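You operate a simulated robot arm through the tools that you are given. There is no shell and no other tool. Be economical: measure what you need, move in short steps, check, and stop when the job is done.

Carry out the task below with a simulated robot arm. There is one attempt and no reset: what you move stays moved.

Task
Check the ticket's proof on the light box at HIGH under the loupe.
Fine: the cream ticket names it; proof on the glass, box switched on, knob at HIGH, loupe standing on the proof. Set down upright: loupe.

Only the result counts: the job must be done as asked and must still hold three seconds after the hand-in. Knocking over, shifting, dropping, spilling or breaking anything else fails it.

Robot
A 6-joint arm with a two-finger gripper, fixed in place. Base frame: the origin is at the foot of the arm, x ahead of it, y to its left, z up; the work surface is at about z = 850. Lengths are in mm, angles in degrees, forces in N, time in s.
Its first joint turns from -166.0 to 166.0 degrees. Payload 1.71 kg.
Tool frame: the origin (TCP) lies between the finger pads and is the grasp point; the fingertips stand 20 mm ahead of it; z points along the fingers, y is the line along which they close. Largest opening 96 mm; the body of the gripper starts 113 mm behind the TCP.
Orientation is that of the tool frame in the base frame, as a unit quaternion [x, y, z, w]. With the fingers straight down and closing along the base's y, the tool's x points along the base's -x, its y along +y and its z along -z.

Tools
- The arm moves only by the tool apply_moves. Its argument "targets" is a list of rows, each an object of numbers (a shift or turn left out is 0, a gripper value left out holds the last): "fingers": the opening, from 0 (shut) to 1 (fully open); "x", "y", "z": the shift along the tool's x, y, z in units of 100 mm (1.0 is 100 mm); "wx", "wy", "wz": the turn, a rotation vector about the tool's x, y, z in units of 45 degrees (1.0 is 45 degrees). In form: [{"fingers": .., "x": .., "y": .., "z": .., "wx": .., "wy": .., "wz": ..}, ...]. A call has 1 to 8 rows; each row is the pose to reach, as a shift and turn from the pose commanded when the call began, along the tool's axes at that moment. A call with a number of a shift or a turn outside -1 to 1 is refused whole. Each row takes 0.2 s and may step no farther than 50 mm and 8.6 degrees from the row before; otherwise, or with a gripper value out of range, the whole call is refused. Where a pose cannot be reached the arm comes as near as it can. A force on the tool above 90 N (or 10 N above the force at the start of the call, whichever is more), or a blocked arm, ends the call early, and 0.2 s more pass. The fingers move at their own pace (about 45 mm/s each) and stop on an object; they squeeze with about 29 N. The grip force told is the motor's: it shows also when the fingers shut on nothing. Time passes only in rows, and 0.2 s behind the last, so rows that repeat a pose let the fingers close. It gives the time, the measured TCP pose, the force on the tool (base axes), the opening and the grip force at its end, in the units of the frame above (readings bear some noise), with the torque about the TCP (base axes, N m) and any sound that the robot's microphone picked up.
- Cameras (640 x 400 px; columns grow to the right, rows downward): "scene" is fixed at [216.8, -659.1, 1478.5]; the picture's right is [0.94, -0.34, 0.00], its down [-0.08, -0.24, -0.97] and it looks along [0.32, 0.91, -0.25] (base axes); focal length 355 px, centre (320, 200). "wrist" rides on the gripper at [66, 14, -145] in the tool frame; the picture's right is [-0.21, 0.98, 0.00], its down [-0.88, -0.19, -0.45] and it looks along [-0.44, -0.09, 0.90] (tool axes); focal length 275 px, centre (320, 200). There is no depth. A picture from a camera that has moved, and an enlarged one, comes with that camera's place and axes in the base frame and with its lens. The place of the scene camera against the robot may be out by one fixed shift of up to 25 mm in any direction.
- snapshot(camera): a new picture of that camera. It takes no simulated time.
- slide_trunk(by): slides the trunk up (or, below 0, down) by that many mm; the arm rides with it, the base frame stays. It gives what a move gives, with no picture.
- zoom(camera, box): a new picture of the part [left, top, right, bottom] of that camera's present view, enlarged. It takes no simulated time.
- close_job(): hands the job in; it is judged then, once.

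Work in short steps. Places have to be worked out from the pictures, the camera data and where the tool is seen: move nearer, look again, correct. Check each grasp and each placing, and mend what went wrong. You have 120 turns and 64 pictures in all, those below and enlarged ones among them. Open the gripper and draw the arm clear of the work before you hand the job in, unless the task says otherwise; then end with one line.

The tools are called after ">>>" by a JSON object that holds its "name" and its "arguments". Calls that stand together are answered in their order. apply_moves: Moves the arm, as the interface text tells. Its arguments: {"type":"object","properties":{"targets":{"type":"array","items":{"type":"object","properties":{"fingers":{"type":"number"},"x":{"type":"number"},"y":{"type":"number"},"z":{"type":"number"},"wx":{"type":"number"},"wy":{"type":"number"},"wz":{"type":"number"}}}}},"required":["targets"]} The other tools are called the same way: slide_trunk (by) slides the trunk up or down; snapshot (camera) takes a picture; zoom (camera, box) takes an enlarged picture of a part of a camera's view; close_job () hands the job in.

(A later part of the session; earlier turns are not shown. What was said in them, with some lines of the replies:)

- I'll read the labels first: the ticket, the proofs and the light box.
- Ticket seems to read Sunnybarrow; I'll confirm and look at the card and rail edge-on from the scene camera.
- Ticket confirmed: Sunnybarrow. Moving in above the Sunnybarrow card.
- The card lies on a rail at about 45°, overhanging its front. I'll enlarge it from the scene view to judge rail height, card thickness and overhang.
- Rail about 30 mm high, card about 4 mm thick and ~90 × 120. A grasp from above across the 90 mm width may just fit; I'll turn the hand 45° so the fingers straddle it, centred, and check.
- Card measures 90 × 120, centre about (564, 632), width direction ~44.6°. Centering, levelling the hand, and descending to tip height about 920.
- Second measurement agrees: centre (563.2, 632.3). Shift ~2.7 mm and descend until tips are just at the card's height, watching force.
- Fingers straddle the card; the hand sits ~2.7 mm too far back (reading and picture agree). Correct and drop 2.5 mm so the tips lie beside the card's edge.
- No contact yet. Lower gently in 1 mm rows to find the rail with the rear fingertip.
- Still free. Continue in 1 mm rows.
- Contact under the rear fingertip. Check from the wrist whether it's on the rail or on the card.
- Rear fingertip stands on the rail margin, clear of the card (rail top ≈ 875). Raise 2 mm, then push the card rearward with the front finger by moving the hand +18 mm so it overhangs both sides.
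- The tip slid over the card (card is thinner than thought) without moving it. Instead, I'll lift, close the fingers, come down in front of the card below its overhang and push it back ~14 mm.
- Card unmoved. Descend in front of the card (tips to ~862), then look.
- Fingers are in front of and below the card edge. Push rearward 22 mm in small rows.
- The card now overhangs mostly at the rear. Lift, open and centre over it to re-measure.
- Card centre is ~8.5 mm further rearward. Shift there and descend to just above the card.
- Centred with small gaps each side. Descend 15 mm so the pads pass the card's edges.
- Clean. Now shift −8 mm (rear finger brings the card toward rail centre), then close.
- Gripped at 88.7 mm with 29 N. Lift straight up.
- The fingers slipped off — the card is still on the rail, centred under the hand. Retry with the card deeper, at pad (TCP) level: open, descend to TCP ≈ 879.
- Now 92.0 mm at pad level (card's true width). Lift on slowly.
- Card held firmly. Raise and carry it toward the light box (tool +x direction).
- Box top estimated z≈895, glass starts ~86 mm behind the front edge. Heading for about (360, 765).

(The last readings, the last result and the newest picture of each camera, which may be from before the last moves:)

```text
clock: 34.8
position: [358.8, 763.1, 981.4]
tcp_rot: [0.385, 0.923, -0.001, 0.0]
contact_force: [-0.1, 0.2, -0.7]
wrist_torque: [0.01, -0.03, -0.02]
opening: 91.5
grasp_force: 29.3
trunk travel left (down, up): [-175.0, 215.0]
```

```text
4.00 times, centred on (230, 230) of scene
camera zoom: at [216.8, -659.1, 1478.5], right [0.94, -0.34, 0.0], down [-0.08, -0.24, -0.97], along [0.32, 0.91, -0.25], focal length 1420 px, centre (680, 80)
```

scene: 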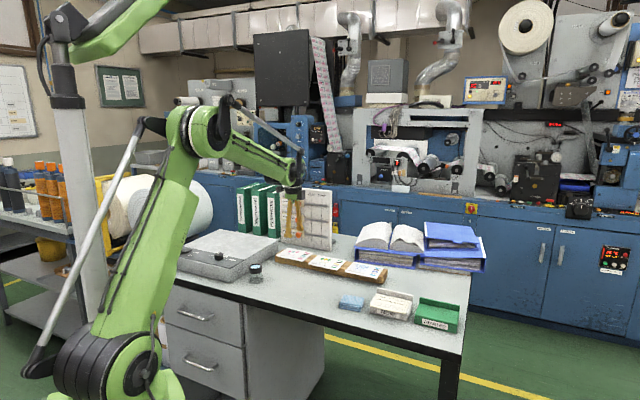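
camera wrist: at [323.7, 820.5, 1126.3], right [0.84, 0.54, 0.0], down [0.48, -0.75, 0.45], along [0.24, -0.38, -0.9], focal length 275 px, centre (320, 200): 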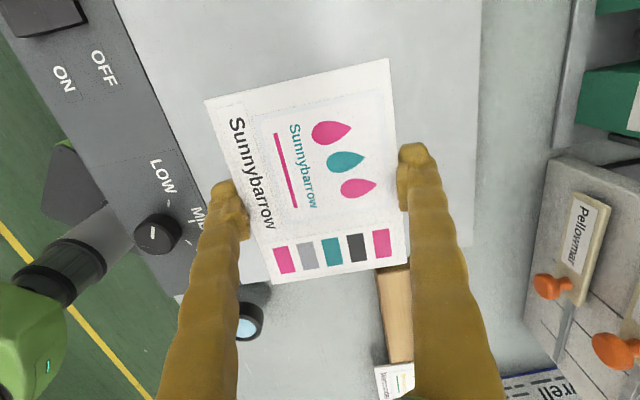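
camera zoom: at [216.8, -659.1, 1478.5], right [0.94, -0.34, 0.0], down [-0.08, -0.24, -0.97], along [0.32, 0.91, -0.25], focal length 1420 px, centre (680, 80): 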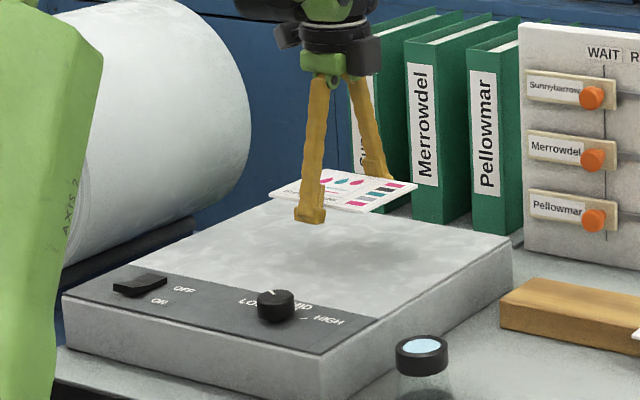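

Well placed over the glass. Descend until the fingertips nearly reach it.

>>> {"name": "apply_moves", "arguments": {"targets": [{"z": 0.2}, {"z": 0.35}, {"z": 0.45}, {"z": 0.5}, {"z": 0.53}, {"z": 0.56}, {"z": 0.59}, {"z": 0.62}]}}

>>> {"name": "zoom", "arguments": {"camera": "scene", "box": [190, 195, 286, 255]}}

```text
clock: 36.6
position: [341.8, 765.3, 926.1]
tcp_rot: [0.384, 0.923, 0.004, 0.009]
contact_force: [-1.0, -0.3, -0.1]
wrist_torque: [-0.07, -0.05, 0.0]
opening: 91.0
grasp_force: 28.8
trunk travel left (down, up): [-175.0, 215.0]
stopped in row 8: the force on the tool passed its limit at 99 N (the readings are from after the stop); the commanded pose is now the measured one
```

```text
6.67 times, centred on (238, 225) of scene
camera zoom: at [216.8, -659.1, 1478.5], right [0.94, -0.34, 0.0], down [-0.08, -0.24, -0.97], along [0.32, 0.91, -0.25], focal length 2366 px, centre (867, 33)
```

zoom: 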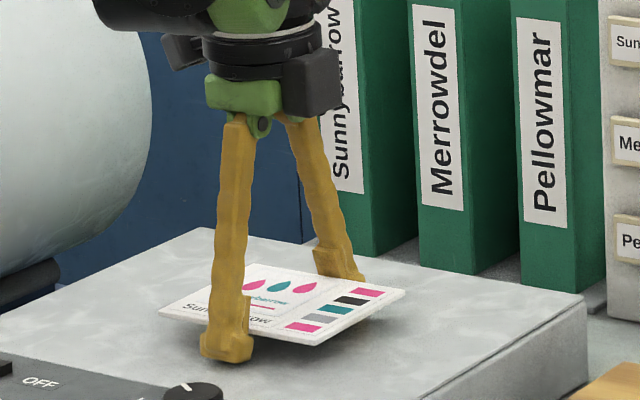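

Stopped on contact with the glass; the box has not moved in the picture, card still held, hand tilted ~1°. Raise 3 mm, level it, and read again.

>>> {"name": "apply_moves", "arguments": {"targets": [{"z": -0.03}, {"z": -0.03, "wx": 0.018, "wy": 0.017}, {"z": -0.03, "wx": 0.018, "wy": 0.017}]}}

>>> {"name": "snapshot", "arguments": {"camera": "wrist"}}

```text
clock: 37.4
position: [345.4, 764.7, 929.4]
tcp_rot: [0.385, 0.923, 0.0, -0.002]
contact_force: [0.0, -0.4, -0.6]
wrist_torque: [-0.03, 0.0, 0.01]
opening: 91.1
grasp_force: 29.5
trunk travel left (down, up): [-175.0, 215.0]
```

```text
20 pictures are left
camera wrist: at [310.5, 821.2, 1075.1], right [0.84, 0.54, 0.0], down [0.49, -0.75, 0.44], along [0.24, -0.37, -0.9], focal length 275 px, centre (320, 200)
```

wrist: 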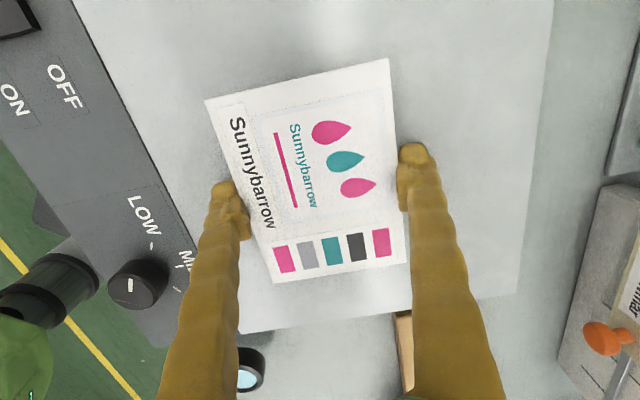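

Card fully over the glass. Lower 2.5 mm and open to set it down.

>>> {"name": "apply_moves", "arguments": {"targets": [{"z": 0.015}, {"z": 0.025}, {"z": 0.025, "fingers": 1}, {"z": 0.025}, {"z": 0.025}, {"z": 0.025}]}}

>>> {"name": "snapshot", "arguments": {"camera": "wrist"}}

```text
clock: 38.8
position: [346.1, 763.6, 927.7]
tcp_rot: [0.385, 0.923, -0.001, -0.002]
contact_force: [-0.1, -0.7, -0.1]
wrist_torque: [0.02, -0.02, 0.01]
opening: 95.9
grasp_force: 0.0
trunk travel left (down, up): [-175.0, 215.0]
```

```text
19 pictures are left
camera wrist: at [311.7, 820.8, 1073.4], right [0.84, 0.54, 0.0], down [0.49, -0.75, 0.44], along [0.24, -0.37, -0.9], focal length 275 px, centre (320, 200)
```

wrist: 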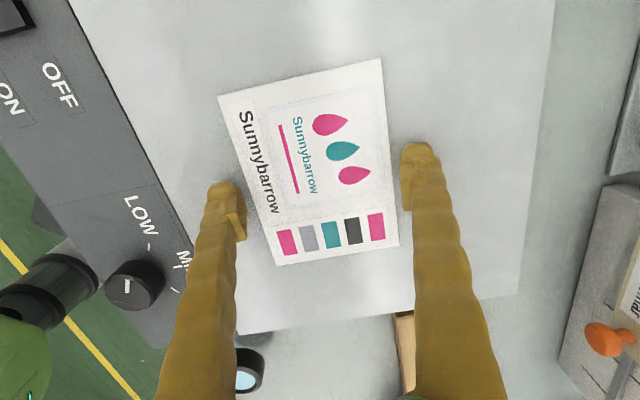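

Card lies flat on the glass. Rise straight up, then go toward the switch on the panel.

>>> {"name": "apply_moves", "arguments": {"targets": [{"z": -0.05}, {"z": -0.3}, {"z": -0.6}, {"z": -0.9}, {"z": -1.0, "y": -0.3}, {"z": -1.0, "y": -0.7}, {"z": -1.0, "y": -0.9, "x": 0.3, "fingers": 0}, {"z": -1.0, "y": -0.9, "x": 0.5}]}}

>>> {"name": "snapshot", "arguments": {"camera": "wrist"}}

```text
clock: 40.6
position: [247.5, 735.8, 1027.8]
tcp_rot: [0.386, 0.923, -0.001, -0.002]
contact_force: [-0.7, 0.4, 0.3]
wrist_torque: [0.03, -0.03, 0.0]
opening: 43.4
grasp_force: 0.1
trunk travel left (down, up): [-175.0, 215.0]
```

```text
18 pictures are left
camera wrist: at [211.6, 791.4, 1173.9], right [0.84, 0.54, 0.0], down [0.49, -0.75, 0.44], along [0.24, -0.37, -0.9], focal length 275 px, centre (320, 200)
```

wrist: 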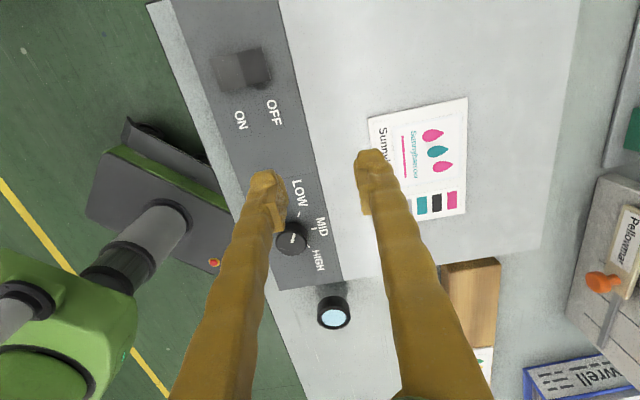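

Switch located near (160, 752), ON end toward the front. Move closed fingers above it and look closer.

>>> {"name": "apply_moves", "arguments": {"targets": [{"x": 0.25, "y": -0.2, "z": 0.1, "fingers": 0}, {"x": 0.5, "y": -0.4, "z": 0.3}, {"x": 0.65, "y": -0.6, "z": 0.45}, {"x": 0.65, "y": -0.6, "z": 0.55}, {"x": 0.65, "y": -0.6, "z": 0.55}, {"x": 0.65, "y": -0.6, "z": 0.55}]}}

>>> {"name": "snapshot", "arguments": {"camera": "wrist"}}

```text
clock: 42.0
position: [157.2, 742.6, 972.7]
tcp_rot: [0.385, 0.923, 0.0, -0.002]
contact_force: [1.2, 0.0, 0.2]
wrist_torque: [-0.02, -0.01, -0.02]
opening: 0.0
grasp_force: 29.4
trunk travel left (down, up): [-175.0, 215.0]
```

```text
17 pictures are left
camera wrist: at [121.9, 798.6, 1118.9], right [0.84, 0.54, 0.0], down [0.49, -0.75, 0.44], along [0.24, -0.37, -0.9], focal length 275 px, centre (320, 200)
```

wrist: 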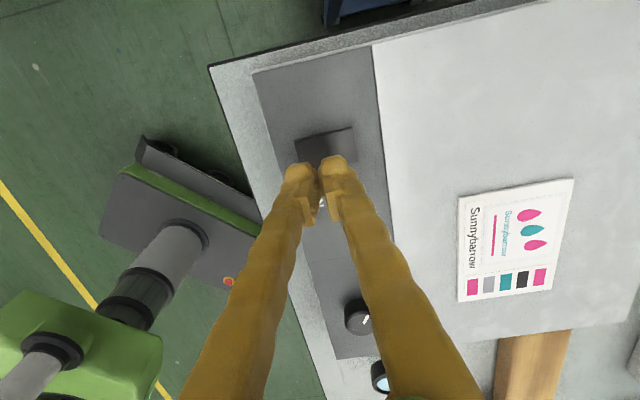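

Rocker centre ≈ (155, 752). Shift so the fingertips are over its front (ON) end and descend stepwise.

>>> {"name": "apply_moves", "arguments": {"targets": [{"x": 0.09, "y": -0.11}, {"x": 0.09, "y": -0.11, "z": 0.2}, {"x": 0.09, "y": -0.11, "z": 0.33}, {"x": 0.09, "y": -0.11, "z": 0.36}, {"x": 0.09, "y": -0.11, "z": 0.36}]}}

>>> {"name": "zoom", "arguments": {"camera": "scene", "box": [150, 215, 246, 275]}}

```text
clock: 43.2
position: [144.8, 738.0, 937.8]
tcp_rot: [0.386, 0.922, 0.0, -0.001]
contact_force: [0.5, -0.1, -0.1]
wrist_torque: [0.02, -0.05, 0.01]
opening: 0.0
grasp_force: 29.1
trunk travel left (down, up): [-175.0, 215.0]
```

```text
6.67 times, centred on (198, 245) of scene
camera zoom: at [216.8, -659.1, 1478.5], right [0.94, -0.34, 0.0], down [-0.08, -0.24, -0.97], along [0.32, 0.91, -0.25], focal length 2366 px, centre (1133, -100)
```

zoom: 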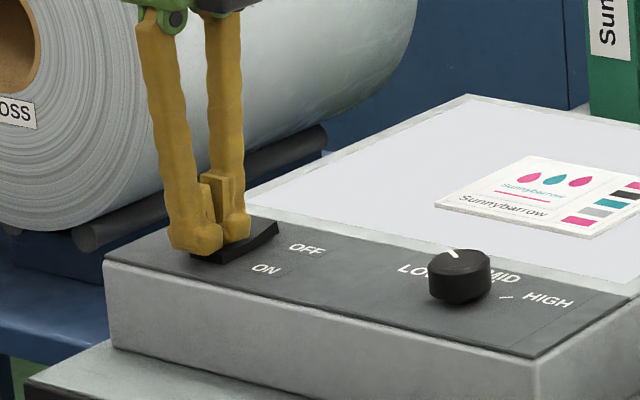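

The glass now looks lit and the rocker's rear end is raised — apparently switched on. Lift away and check.

>>> {"name": "apply_moves", "arguments": {"targets": [{"z": -0.2}, {"z": -0.6}, {"z": -0.8}, {"z": -0.8}]}}

>>> {"name": "zoom", "arguments": {"camera": "scene", "box": [150, 200, 310, 300]}}

```text
clock: 44.2
position: [146.3, 740.9, 1019.3]
tcp_rot: [0.386, 0.922, 0.0, -0.002]
contact_force: [0.2, -0.4, -0.1]
wrist_torque: [0.02, 0.0, -0.04]
opening: 0.0
grasp_force: 28.9
trunk travel left (down, up): [-175.0, 215.0]
```

```text
4.00 times, centred on (230, 250) of scene
camera zoom: at [216.8, -659.1, 1478.5], right [0.94, -0.34, 0.0], down [-0.08, -0.24, -0.97], along [0.32, 0.91, -0.25], focal length 1420 px, centre (680, 0)
```

zoom: 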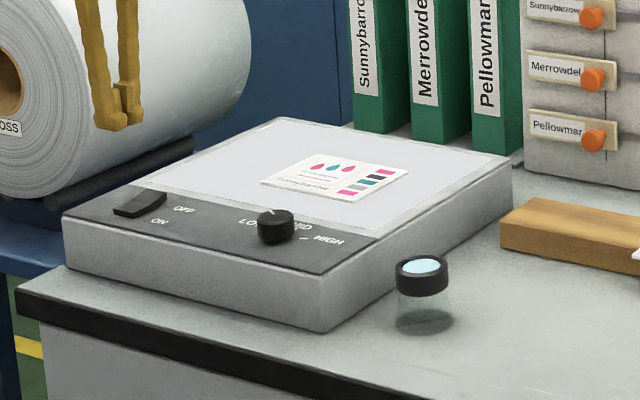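

Box is on. Now to the knob at about (272, 627); move above it and open the fingers.

>>> {"name": "apply_moves", "arguments": {"targets": [{"x": -0.3}, {"x": -0.65}, {"x": -0.95, "y": 0.05, "fingers": 0.6}]}}

>>> {"name": "apply_moves", "arguments": {"targets": [{"x": -0.3}, {"x": -0.7, "y": 0.05}, {"x": -0.7, "y": 0.05, "z": 0.2}, {"x": -0.7, "y": 0.05, "z": 0.2}]}}

>>> {"name": "zoom", "arguments": {"camera": "wrist", "box": [200, 60, 440, 210]}}

```text
clock: 45.0
position: [215.9, 677.5, 1016.0]
tcp_rot: [0.385, 0.923, 0.0, -0.001]
contact_force: [0.5, -0.4, 0.2]
wrist_torque: [-0.01, -0.01, -0.02]
opening: 33.9
grasp_force: 0.1
trunk travel left (down, up): [-175.0, 215.0]
```

```text
clock: 46.0
position: [265.6, 629.3, 997.0]
tcp_rot: [0.385, 0.923, 0.0, -0.002]
contact_force: [-0.3, -0.1, 0.0]
wrist_torque: [-0.02, -0.01, 0.01]
opening: 57.5
grasp_force: 0.1
trunk travel left (down, up): [-175.0, 215.0]
```

```text
2.67 times, centred on (320, 135) of wrist
camera zoom: at [231.0, 687.5, 1143.5], right [0.84, 0.54, 0.0], down [0.49, -0.75, 0.44], along [0.24, -0.37, -0.9], focal length 734 px, centre (320, 373)
```

zoom: 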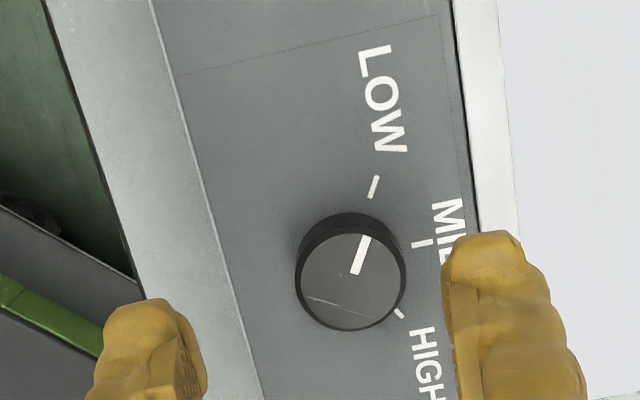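

Knob ≈ 34 mm diameter, needs ~120° clockwise (LOW→HIGH, 60° steps). Centre over it and pre-rotate the hand −60°.

>>> {"name": "apply_moves", "arguments": {"targets": [{"x": -0.06, "y": 0.04, "wz": -0.18, "fingers": 0.6}, {"x": -0.115, "y": 0.075, "wz": -0.36}, {"x": -0.115, "y": 0.075, "wz": -0.54}, {"x": -0.115, "y": 0.075, "wz": -0.67}, {"x": -0.115, "y": 0.075, "wz": -0.67}]}}

>>> {"name": "apply_moves", "arguments": {"targets": [{"wz": -0.18}, {"wz": -0.36}, {"wz": -0.54}, {"wz": -0.67}, {"wz": -0.67, "z": 0.2}, {"wz": -0.67, "z": 0.2}]}}

>>> {"name": "snapshot", "arguments": {"camera": "wrist"}}

```text
clock: 47.2
position: [280.8, 626.1, 998.2]
tcp_rot: [0.131, 0.991, 0.0, -0.003]
contact_force: [0.5, -0.4, -0.9]
wrist_torque: [0.02, -0.03, 0.03]
opening: 57.7
grasp_force: 0.1
trunk travel left (down, up): [-175.0, 215.0]
```

```text
clock: 48.6
position: [279.0, 624.6, 976.0]
tcp_rot: [-0.13, 0.992, 0.001, -0.002]
contact_force: [-0.1, 0.0, -0.2]
wrist_torque: [-0.02, 0.01, -0.02]
opening: 57.6
grasp_force: 0.2
trunk travel left (down, up): [-175.0, 215.0]
```

```text
13 pictures are left
camera wrist: at [212.9, 622.2, 1122.5], right [-0.05, 1.0, 0.0], down [0.9, 0.05, 0.44], along [0.44, 0.02, -0.9], focal length 275 px, centre (320, 200)
```

wrist: 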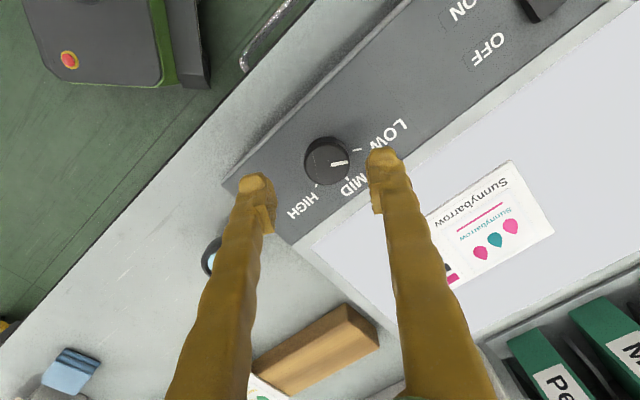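

Knob is 6–7 mm to tool +y. Correct and descend around it.

>>> {"name": "apply_moves", "arguments": {"targets": [{"y": 0.04, "z": 0.05}, {"y": 0.065, "z": 0.15}, {"y": 0.065, "z": 0.28}, {"y": 0.065, "z": 0.38}, {"y": 0.065, "z": 0.43}, {"y": 0.065, "z": 0.46}, {"y": 0.065, "z": 0.46}]}}

>>> {"name": "zoom", "arguments": {"camera": "wrist", "box": [220, 110, 420, 235]}}

```text
clock: 50.2
position: [279.1, 632.1, 929.9]
tcp_rot: [-0.129, 0.992, 0.002, -0.002]
contact_force: [-0.6, -0.8, 0.2]
wrist_torque: [-0.02, 0.0, -0.04]
opening: 57.5
grasp_force: 0.1
trunk travel left (down, up): [-175.0, 215.0]
```

```text
3.20 times, centred on (320, 172) of wrist
camera zoom: at [213.1, 628.9, 1076.4], right [-0.05, 1.0, 0.0], down [0.9, 0.05, 0.44], along [0.44, 0.02, -0.9], focal length 881 px, centre (320, 288)
```

zoom: 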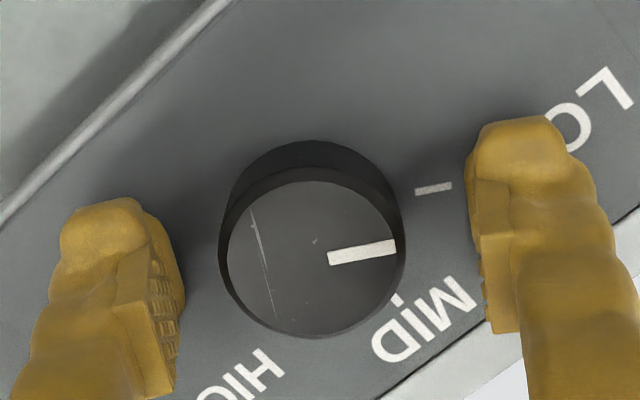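

Nearly centred (≤2 mm). Fine-tune and close on the knob.

>>> {"name": "apply_moves", "arguments": {"targets": [{"x": -0.02, "y": -0.013, "z": 0.01}, {"x": -0.02, "y": -0.013, "z": 0.01, "fingers": 0.1}, {"x": -0.02, "y": -0.013, "z": 0.01}, {"x": -0.02, "y": -0.013, "z": 0.01}, {"x": -0.02, "y": -0.013, "z": 0.01}]}}

```text
clock: 51.4
position: [281.1, 632.1, 930.8]
tcp_rot: [-0.13, 0.991, 0.001, -0.001]
contact_force: [-1.4, 4.2, 0.5]
wrist_torque: [0.05, -0.01, -0.01]
opening: 32.8
grasp_force: 34.8
trunk travel left (down, up): [-175.0, 215.0]
```

Gripped at 32.8 mm. Turn clockwise 40°, three times.

>>> {"name": "apply_moves", "arguments": {"targets": [{"wz": 0.17}, {"wz": 0.34}, {"wz": 0.51}, {"wz": 0.68}, {"wz": 0.85}, {"wz": 0.889}]}}

>>> {"name": "apply_moves", "arguments": {"targets": [{"wz": 0.17}, {"wz": 0.34}, {"wz": 0.51}, {"wz": 0.68}, {"wz": 0.85}, {"wz": 0.889}]}}

>>> {"name": "apply_moves", "arguments": {"targets": [{"wz": 0.17}, {"wz": 0.34}, {"wz": 0.51}, {"wz": 0.68}, {"wz": 0.85}, {"wz": 0.889}]}}

>>> {"name": "zoom", "arguments": {"camera": "wrist", "box": [220, 110, 420, 235]}}

```text
clock: 52.8
position: [280.2, 627.2, 930.8]
tcp_rot: [0.217, 0.976, 0.0, -0.002]
contact_force: [-8.5, -38.7, -3.7]
wrist_torque: [-0.65, -0.03, 0.21]
opening: 32.7
grasp_force: 34.6
trunk travel left (down, up): [-175.0, 215.0]
```

```text
clock: 54.2
position: [276.5, 631.6, 931.4]
tcp_rot: [0.539, 0.842, 0.0, 0.0]
contact_force: [-18.3, -31.4, -13.3]
wrist_torque: [-0.18, 0.32, 0.01]
opening: 32.9
grasp_force: 34.9
trunk travel left (down, up): [-175.0, 215.0]
```

```text
clock: 55.6
position: [277.7, 632.5, 931.2]
tcp_rot: [0.79, 0.613, -0.001, -0.004]
contact_force: [-36.6, 18.4, 21.2]
wrist_torque: [0.32, 0.8, 0.03]
opening: 32.7
grasp_force: 34.8
out of reach, approached as far as the arm can: row 6
trunk travel left (down, up): [-175.0, 215.0]
```

```text
3.20 times, centred on (320, 172) of wrist
camera zoom: at [308.9, 691.9, 1076.8], right [0.9, -0.44, -0.01], down [-0.39, -0.81, 0.44], along [-0.2, -0.39, -0.9], focal length 881 px, centre (320, 288)
```

zoom: 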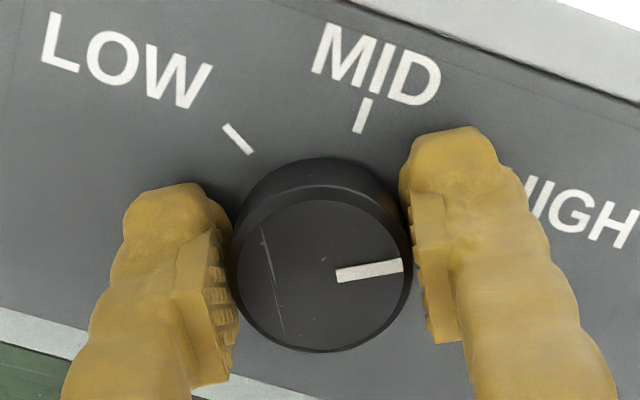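

Pointer is about at HIGH. Open and lift away to verify.

>>> {"name": "apply_moves", "arguments": {"targets": [{"fingers": 0.6}, {"fingers": 0.6}, {"fingers": 0.6}, {"z": -0.2}, {"z": -0.5}, {"z": -0.9}, {"z": -0.9}]}}

>>> {"name": "snapshot", "arguments": {"camera": "wrist"}}

```text
clock: 57.2
position: [285.3, 629.8, 1021.8]
tcp_rot: [0.791, 0.612, -0.003, -0.004]
contact_force: [0.0, 0.2, 0.2]
wrist_torque: [0.01, 0.04, -0.01]
opening: 57.5
grasp_force: 0.0
trunk travel left (down, up): [-175.0, 215.0]
```

```text
10 pictures are left
camera wrist: at [316.9, 690.3, 1166.9], right [0.9, -0.44, -0.01], down [-0.39, -0.8, 0.45], along [-0.21, -0.4, -0.9], focal length 275 px, centre (320, 200)
```

wrist: 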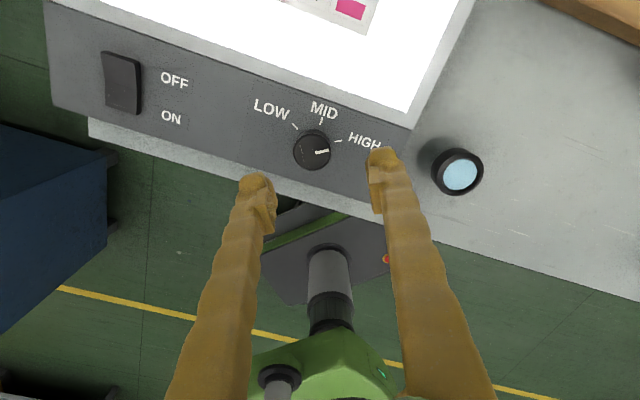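

HIGH reached — the glass is brightest. Now toward the loupe at about (399, 530), turning the wrist back as I go.

>>> {"name": "apply_moves", "arguments": {"targets": [{"x": -0.15, "y": 0.3, "wz": -0.17, "fingers": 0.8}, {"x": -0.3, "y": 0.6, "wz": -0.34}, {"x": -0.45, "y": 0.9, "wz": -0.51}, {"x": -0.68, "y": 1.0, "wz": -0.68}, {"x": -0.68, "y": 1.0, "wz": -0.85}, {"x": -0.68, "y": 1.0, "wz": -0.89}, {"x": -0.68, "y": 1.0, "wz": -0.89}]}}

>>> {"name": "apply_moves", "arguments": {"targets": [{"x": -0.1, "y": 0.3}, {"x": -0.1, "y": 0.3, "z": 0.2}, {"x": -0.1, "y": 0.3, "z": 0.2}]}}

>>> {"name": "snapshot", "arguments": {"camera": "wrist"}}

```text
clock: 58.8
position: [363.6, 539.2, 1019.9]
tcp_rot: [0.537, 0.843, -0.001, -0.003]
contact_force: [-0.7, 0.0, 0.1]
wrist_torque: [0.02, 0.02, 0.0]
opening: 76.9
grasp_force: 0.1
trunk travel left (down, up): [-175.0, 215.0]
```

```text
clock: 59.6
position: [394.4, 541.9, 999.9]
tcp_rot: [0.537, 0.843, -0.001, -0.003]
contact_force: [-0.6, 0.4, -0.7]
wrist_torque: [-0.03, 0.0, -0.03]
opening: 76.7
grasp_force: 0.1
trunk travel left (down, up): [-175.0, 215.0]
```

```text
9 pictures are left
camera wrist: at [380.5, 607.0, 1145.3], right [0.97, 0.23, 0.0], down [0.2, -0.87, 0.44], along [0.1, -0.43, -0.9], focal length 275 px, centre (320, 200)
```

wrist: 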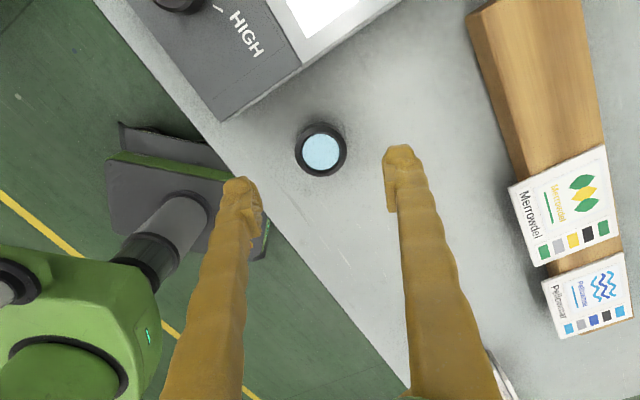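

Loupe directly below (slightly −x by ~8 mm). Shift and descend to just above it.

>>> {"name": "apply_moves", "arguments": {"targets": [{"x": -0.08, "y": -0.01, "z": 0.2}, {"x": -0.08, "y": -0.01, "z": 0.45}, {"x": -0.08, "y": -0.01, "z": 0.65}, {"x": -0.08, "y": -0.01, "z": 0.65}]}}

>>> {"name": "snapshot", "arguments": {"camera": "wrist"}}

```text
clock: 60.6
position: [398.5, 533.8, 934.2]
tcp_rot: [0.537, 0.843, -0.001, -0.001]
contact_force: [0.6, 0.2, 0.3]
wrist_torque: [-0.04, -0.01, -0.02]
opening: 76.9
grasp_force: 0.2
trunk travel left (down, up): [-175.0, 215.0]
```

```text
8 pictures are left
camera wrist: at [384.4, 599.7, 1079.2], right [0.97, 0.23, 0.0], down [0.2, -0.87, 0.44], along [0.1, -0.43, -0.9], focal length 275 px, centre (320, 200)
```

wrist: 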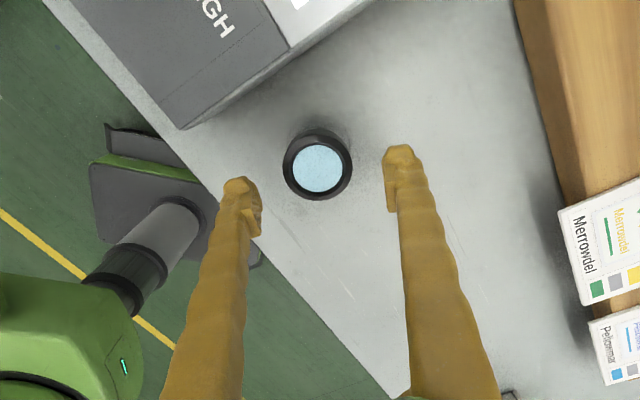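

Centred on the loupe. Descend 45 mm and grip the ring.

>>> {"name": "apply_moves", "arguments": {"targets": [{"z": 0.15}, {"z": 0.3}, {"z": 0.4}, {"z": 0.45}, {"z": 0.45}]}}

>>> {"name": "apply_moves", "arguments": {"targets": [{"fingers": 0.4}, {"fingers": 0.4}, {"fingers": 0.4}, {"fingers": 0.4}, {"fingers": 0.4}]}}

>>> {"name": "zoom", "arguments": {"camera": "scene", "box": [215, 220, 311, 280]}}

```text
clock: 61.8
position: [396.3, 535.3, 887.3]
tcp_rot: [0.537, 0.844, -0.001, -0.003]
contact_force: [-0.4, 0.2, -0.4]
wrist_torque: [-0.03, 0.02, 0.01]
opening: 76.6
grasp_force: 0.0
trunk travel left (down, up): [-175.0, 215.0]
```

```text
clock: 63.0
position: [395.6, 535.6, 887.2]
tcp_rot: [0.537, 0.843, -0.001, -0.002]
contact_force: [0.3, 0.7, -0.1]
wrist_torque: [0.06, -0.02, 0.01]
opening: 47.1
grasp_force: 29.0
trunk travel left (down, up): [-175.0, 215.0]
```

```text
6.67 times, centred on (263, 250) of scene
camera zoom: at [216.8, -659.1, 1478.5], right [0.94, -0.34, 0.0], down [-0.08, -0.24, -0.97], along [0.32, 0.91, -0.25], focal length 2366 px, centre (700, -133)
```

zoom: 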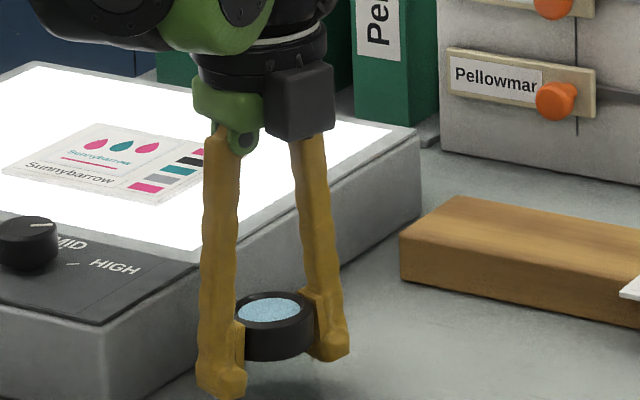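

Firm grip (47.1 mm). Lift 100 mm.

>>> {"name": "apply_moves", "arguments": {"targets": [{"z": -0.1}, {"z": -0.3}, {"z": -0.6}, {"z": -0.9}, {"z": -1.0}, {"z": -1.0}]}}

>>> {"name": "apply_moves", "arguments": {"targets": [{"x": 0.25, "z": -0.1}, {"x": 0.55, "y": 0.1, "z": -0.1}, {"x": 0.85, "y": 0.2, "z": -0.1}, {"x": 1.0, "y": 0.26, "z": -0.1}, {"x": 1.0, "y": 0.26, "z": -0.1}]}}

>>> {"name": "apply_moves", "arguments": {"targets": [{"x": 0.25}, {"x": 0.55, "y": 0.1}, {"x": 0.85, "y": 0.2}, {"x": 1.0, "y": 0.22}, {"x": 1.0, "y": 0.22}]}}

>>> {"name": "snapshot", "arguments": {"camera": "wrist"}}

```text
clock: 64.4
position: [397.5, 533.1, 991.4]
tcp_rot: [0.537, 0.843, -0.001, -0.002]
contact_force: [0.0, 0.4, -0.3]
wrist_torque: [0.03, -0.02, -0.05]
opening: 47.1
grasp_force: 28.8
trunk travel left (down, up): [-175.0, 215.0]
```

```text
clock: 65.6
position: [378.2, 636.7, 998.6]
tcp_rot: [0.537, 0.843, 0.0, -0.002]
contact_force: [0.1, -0.1, -0.7]
wrist_torque: [-0.03, 0.03, 0.02]
opening: 46.9
grasp_force: 28.8
trunk travel left (down, up): [-175.0, 215.0]
```

```text
clock: 66.8
position: [355.5, 737.3, 996.4]
tcp_rot: [0.537, 0.843, -0.002, -0.002]
contact_force: [-0.6, 0.0, -0.7]
wrist_torque: [0.0, 0.02, -0.03]
opening: 46.9
grasp_force: 28.9
trunk travel left (down, up): [-175.0, 215.0]
```

```text
6 pictures are left
camera wrist: at [341.9, 801.5, 1142.8], right [0.97, 0.23, 0.0], down [0.2, -0.87, 0.44], along [0.1, -0.43, -0.9], focal length 275 px, centre (320, 200)
```

wrist: 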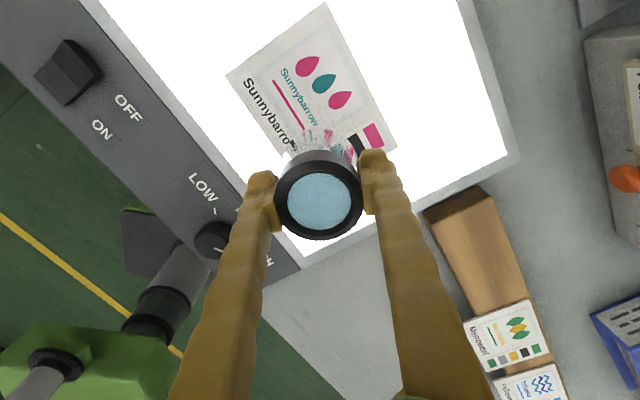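

Card centre works out at (345, 764). Shift there and descend to just above it.

>>> {"name": "apply_moves", "arguments": {"targets": [{"x": 0.15}, {"x": 0.28, "y": 0.015}, {"x": 0.28, "y": 0.015, "z": 0.15}, {"x": 0.28, "y": 0.015, "z": 0.3}, {"x": 0.28, "y": 0.015, "z": 0.4}, {"x": 0.28, "y": 0.015, "z": 0.4}]}}

>>> {"name": "zoom", "arguments": {"camera": "scene", "box": [180, 205, 276, 265]}}

```text
clock: 68.2
position: [345.5, 761.2, 959.3]
tcp_rot: [0.538, 0.843, -0.001, -0.002]
contact_force: [1.4, -0.2, -0.7]
wrist_torque: [0.0, 0.02, 0.0]
opening: 46.6
grasp_force: 29.0
trunk travel left (down, up): [-175.0, 215.0]
```

```text
6.67 times, centred on (228, 235) of scene
camera zoom: at [216.8, -659.1, 1478.5], right [0.94, -0.34, 0.0], down [-0.08, -0.24, -0.97], along [0.32, 0.91, -0.25], focal length 2366 px, centre (933, -33)
```

zoom: 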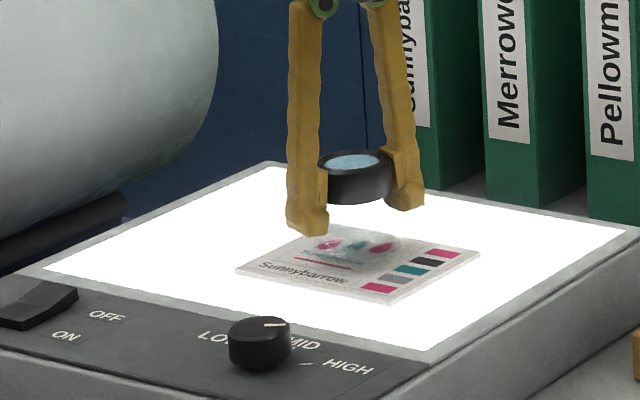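

Aligned. Lower in 1–2 mm rows until contact.

>>> {"name": "apply_moves", "arguments": {"targets": [{"z": 0.02}, {"z": 0.04}, {"z": 0.06}, {"z": 0.07}, {"z": 0.08}, {"z": 0.09}, {"z": 0.09}]}}

```text
clock: 69.8
position: [344.9, 761.7, 951.4]
tcp_rot: [0.537, 0.844, -0.001, -0.003]
contact_force: [0.7, 1.7, 6.2]
wrist_torque: [0.1, 0.02, 0.01]
opening: 47.0
grasp_force: 28.6
trunk travel left (down, up): [-175.0, 215.0]
```

Contact at 6 N: loupe stands on the card. Release, then rise straight up.

>>> {"name": "apply_moves", "arguments": {"targets": [{"fingers": 0.55}, {"fingers": 0.75}, {"fingers": 0.85}, {}, {}, {}]}}

>>> {"name": "apply_moves", "arguments": {"targets": [{"z": -0.1}, {"z": -0.3}, {"z": -0.6}, {"z": -0.9}, {"z": -1.0}, {"z": -1.0}]}}

>>> {"name": "apply_moves", "arguments": {"targets": [{"z": -0.3}, {"z": -0.6, "x": -0.2}, {"z": -0.6, "x": -0.6}, {"z": -0.6, "x": -1.0}, {"z": -0.6, "x": -1.0}]}}

>>> {"name": "snapshot", "arguments": {"camera": "wrist"}}

>>> {"name": "zoom", "arguments": {"camera": "scene", "box": [150, 195, 310, 295]}}

```text
clock: 71.2
position: [346.0, 761.5, 950.1]
tcp_rot: [0.538, 0.843, -0.001, -0.002]
contact_force: [0.2, 0.0, 0.5]
wrist_torque: [0.02, -0.03, -0.01]
opening: 81.6
grasp_force: 0.1
trunk travel left (down, up): [-175.0, 215.0]
```

```text
clock: 72.6
position: [344.2, 761.2, 1050.4]
tcp_rot: [0.537, 0.843, 0.0, -0.002]
contact_force: [-1.0, -0.4, 0.5]
wrist_torque: [0.02, 0.05, 0.0]
opening: 81.6
grasp_force: 0.0
trunk travel left (down, up): [-175.0, 215.0]
```

```text
clock: 73.8
position: [388.3, 673.0, 1109.6]
tcp_rot: [0.538, 0.843, 0.001, -0.003]
contact_force: [1.6, -0.6, 0.7]
wrist_torque: [0.07, 0.01, -0.01]
opening: 81.7
grasp_force: 0.1
trunk travel left (down, up): [-175.0, 215.0]
```

```text
4 pictures are left
camera wrist: at [374.7, 737.2, 1255.7], right [0.97, 0.23, 0.0], down [0.2, -0.87, 0.44], along [0.1, -0.43, -0.9], focal length 275 px, centre (320, 200)
```

wrist: 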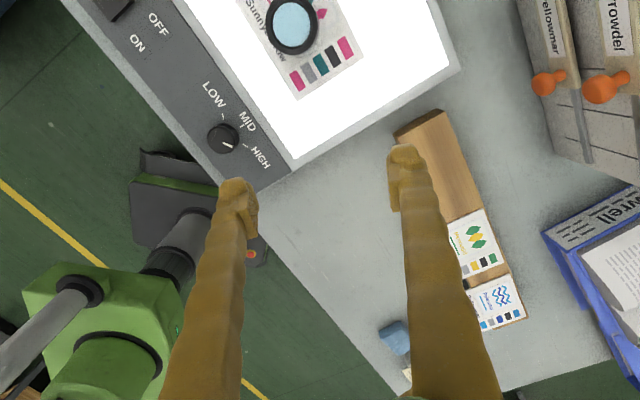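

```text
4.00 times, centred on (230, 245) of scene
camera zoom: at [216.8, -659.1, 1478.5], right [0.94, -0.34, 0.0], down [-0.08, -0.24, -0.97], along [0.32, 0.91, -0.25], focal length 1420 px, centre (680, 20)
```

zoom: 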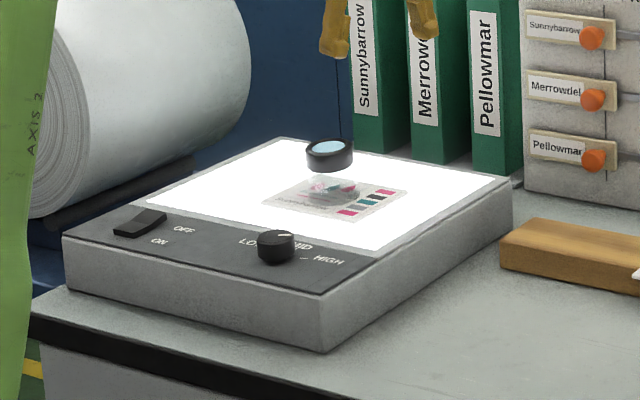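

Loupe stands upright on the card, glass bright. One close check of the knob pointer.

>>> {"name": "zoom", "arguments": {"camera": "wrist", "box": [190, 80, 290, 180]}}

```text
4.00 times, centred on (240, 130) of wrist
camera zoom: at [374.7, 737.2, 1255.7], right [0.97, 0.23, 0.0], down [0.2, -0.87, 0.44], along [0.1, -0.43, -0.9], focal length 1101 px, centre (640, 480)
```

zoom: 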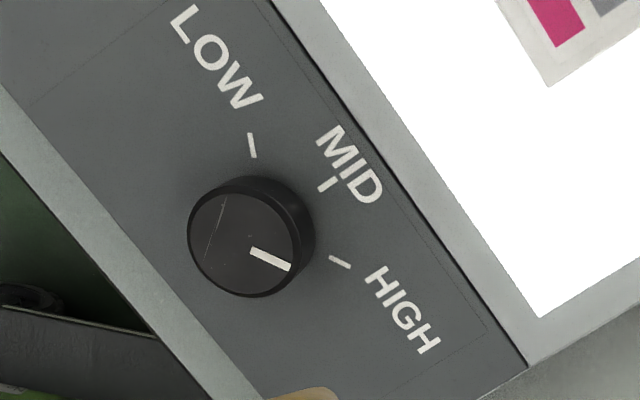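

The pointer is parallel with the HIGH tick, and everything else stands as required. Handing in.

>>> {"name": "close_job", "arguments": {}}

```text
The job is handed in.
```

The ticket names Sunnybarrow: that proof is on the glass, the box is on with the knob at HIGH, and the loupe stands upright on the proof. The job is handed in.
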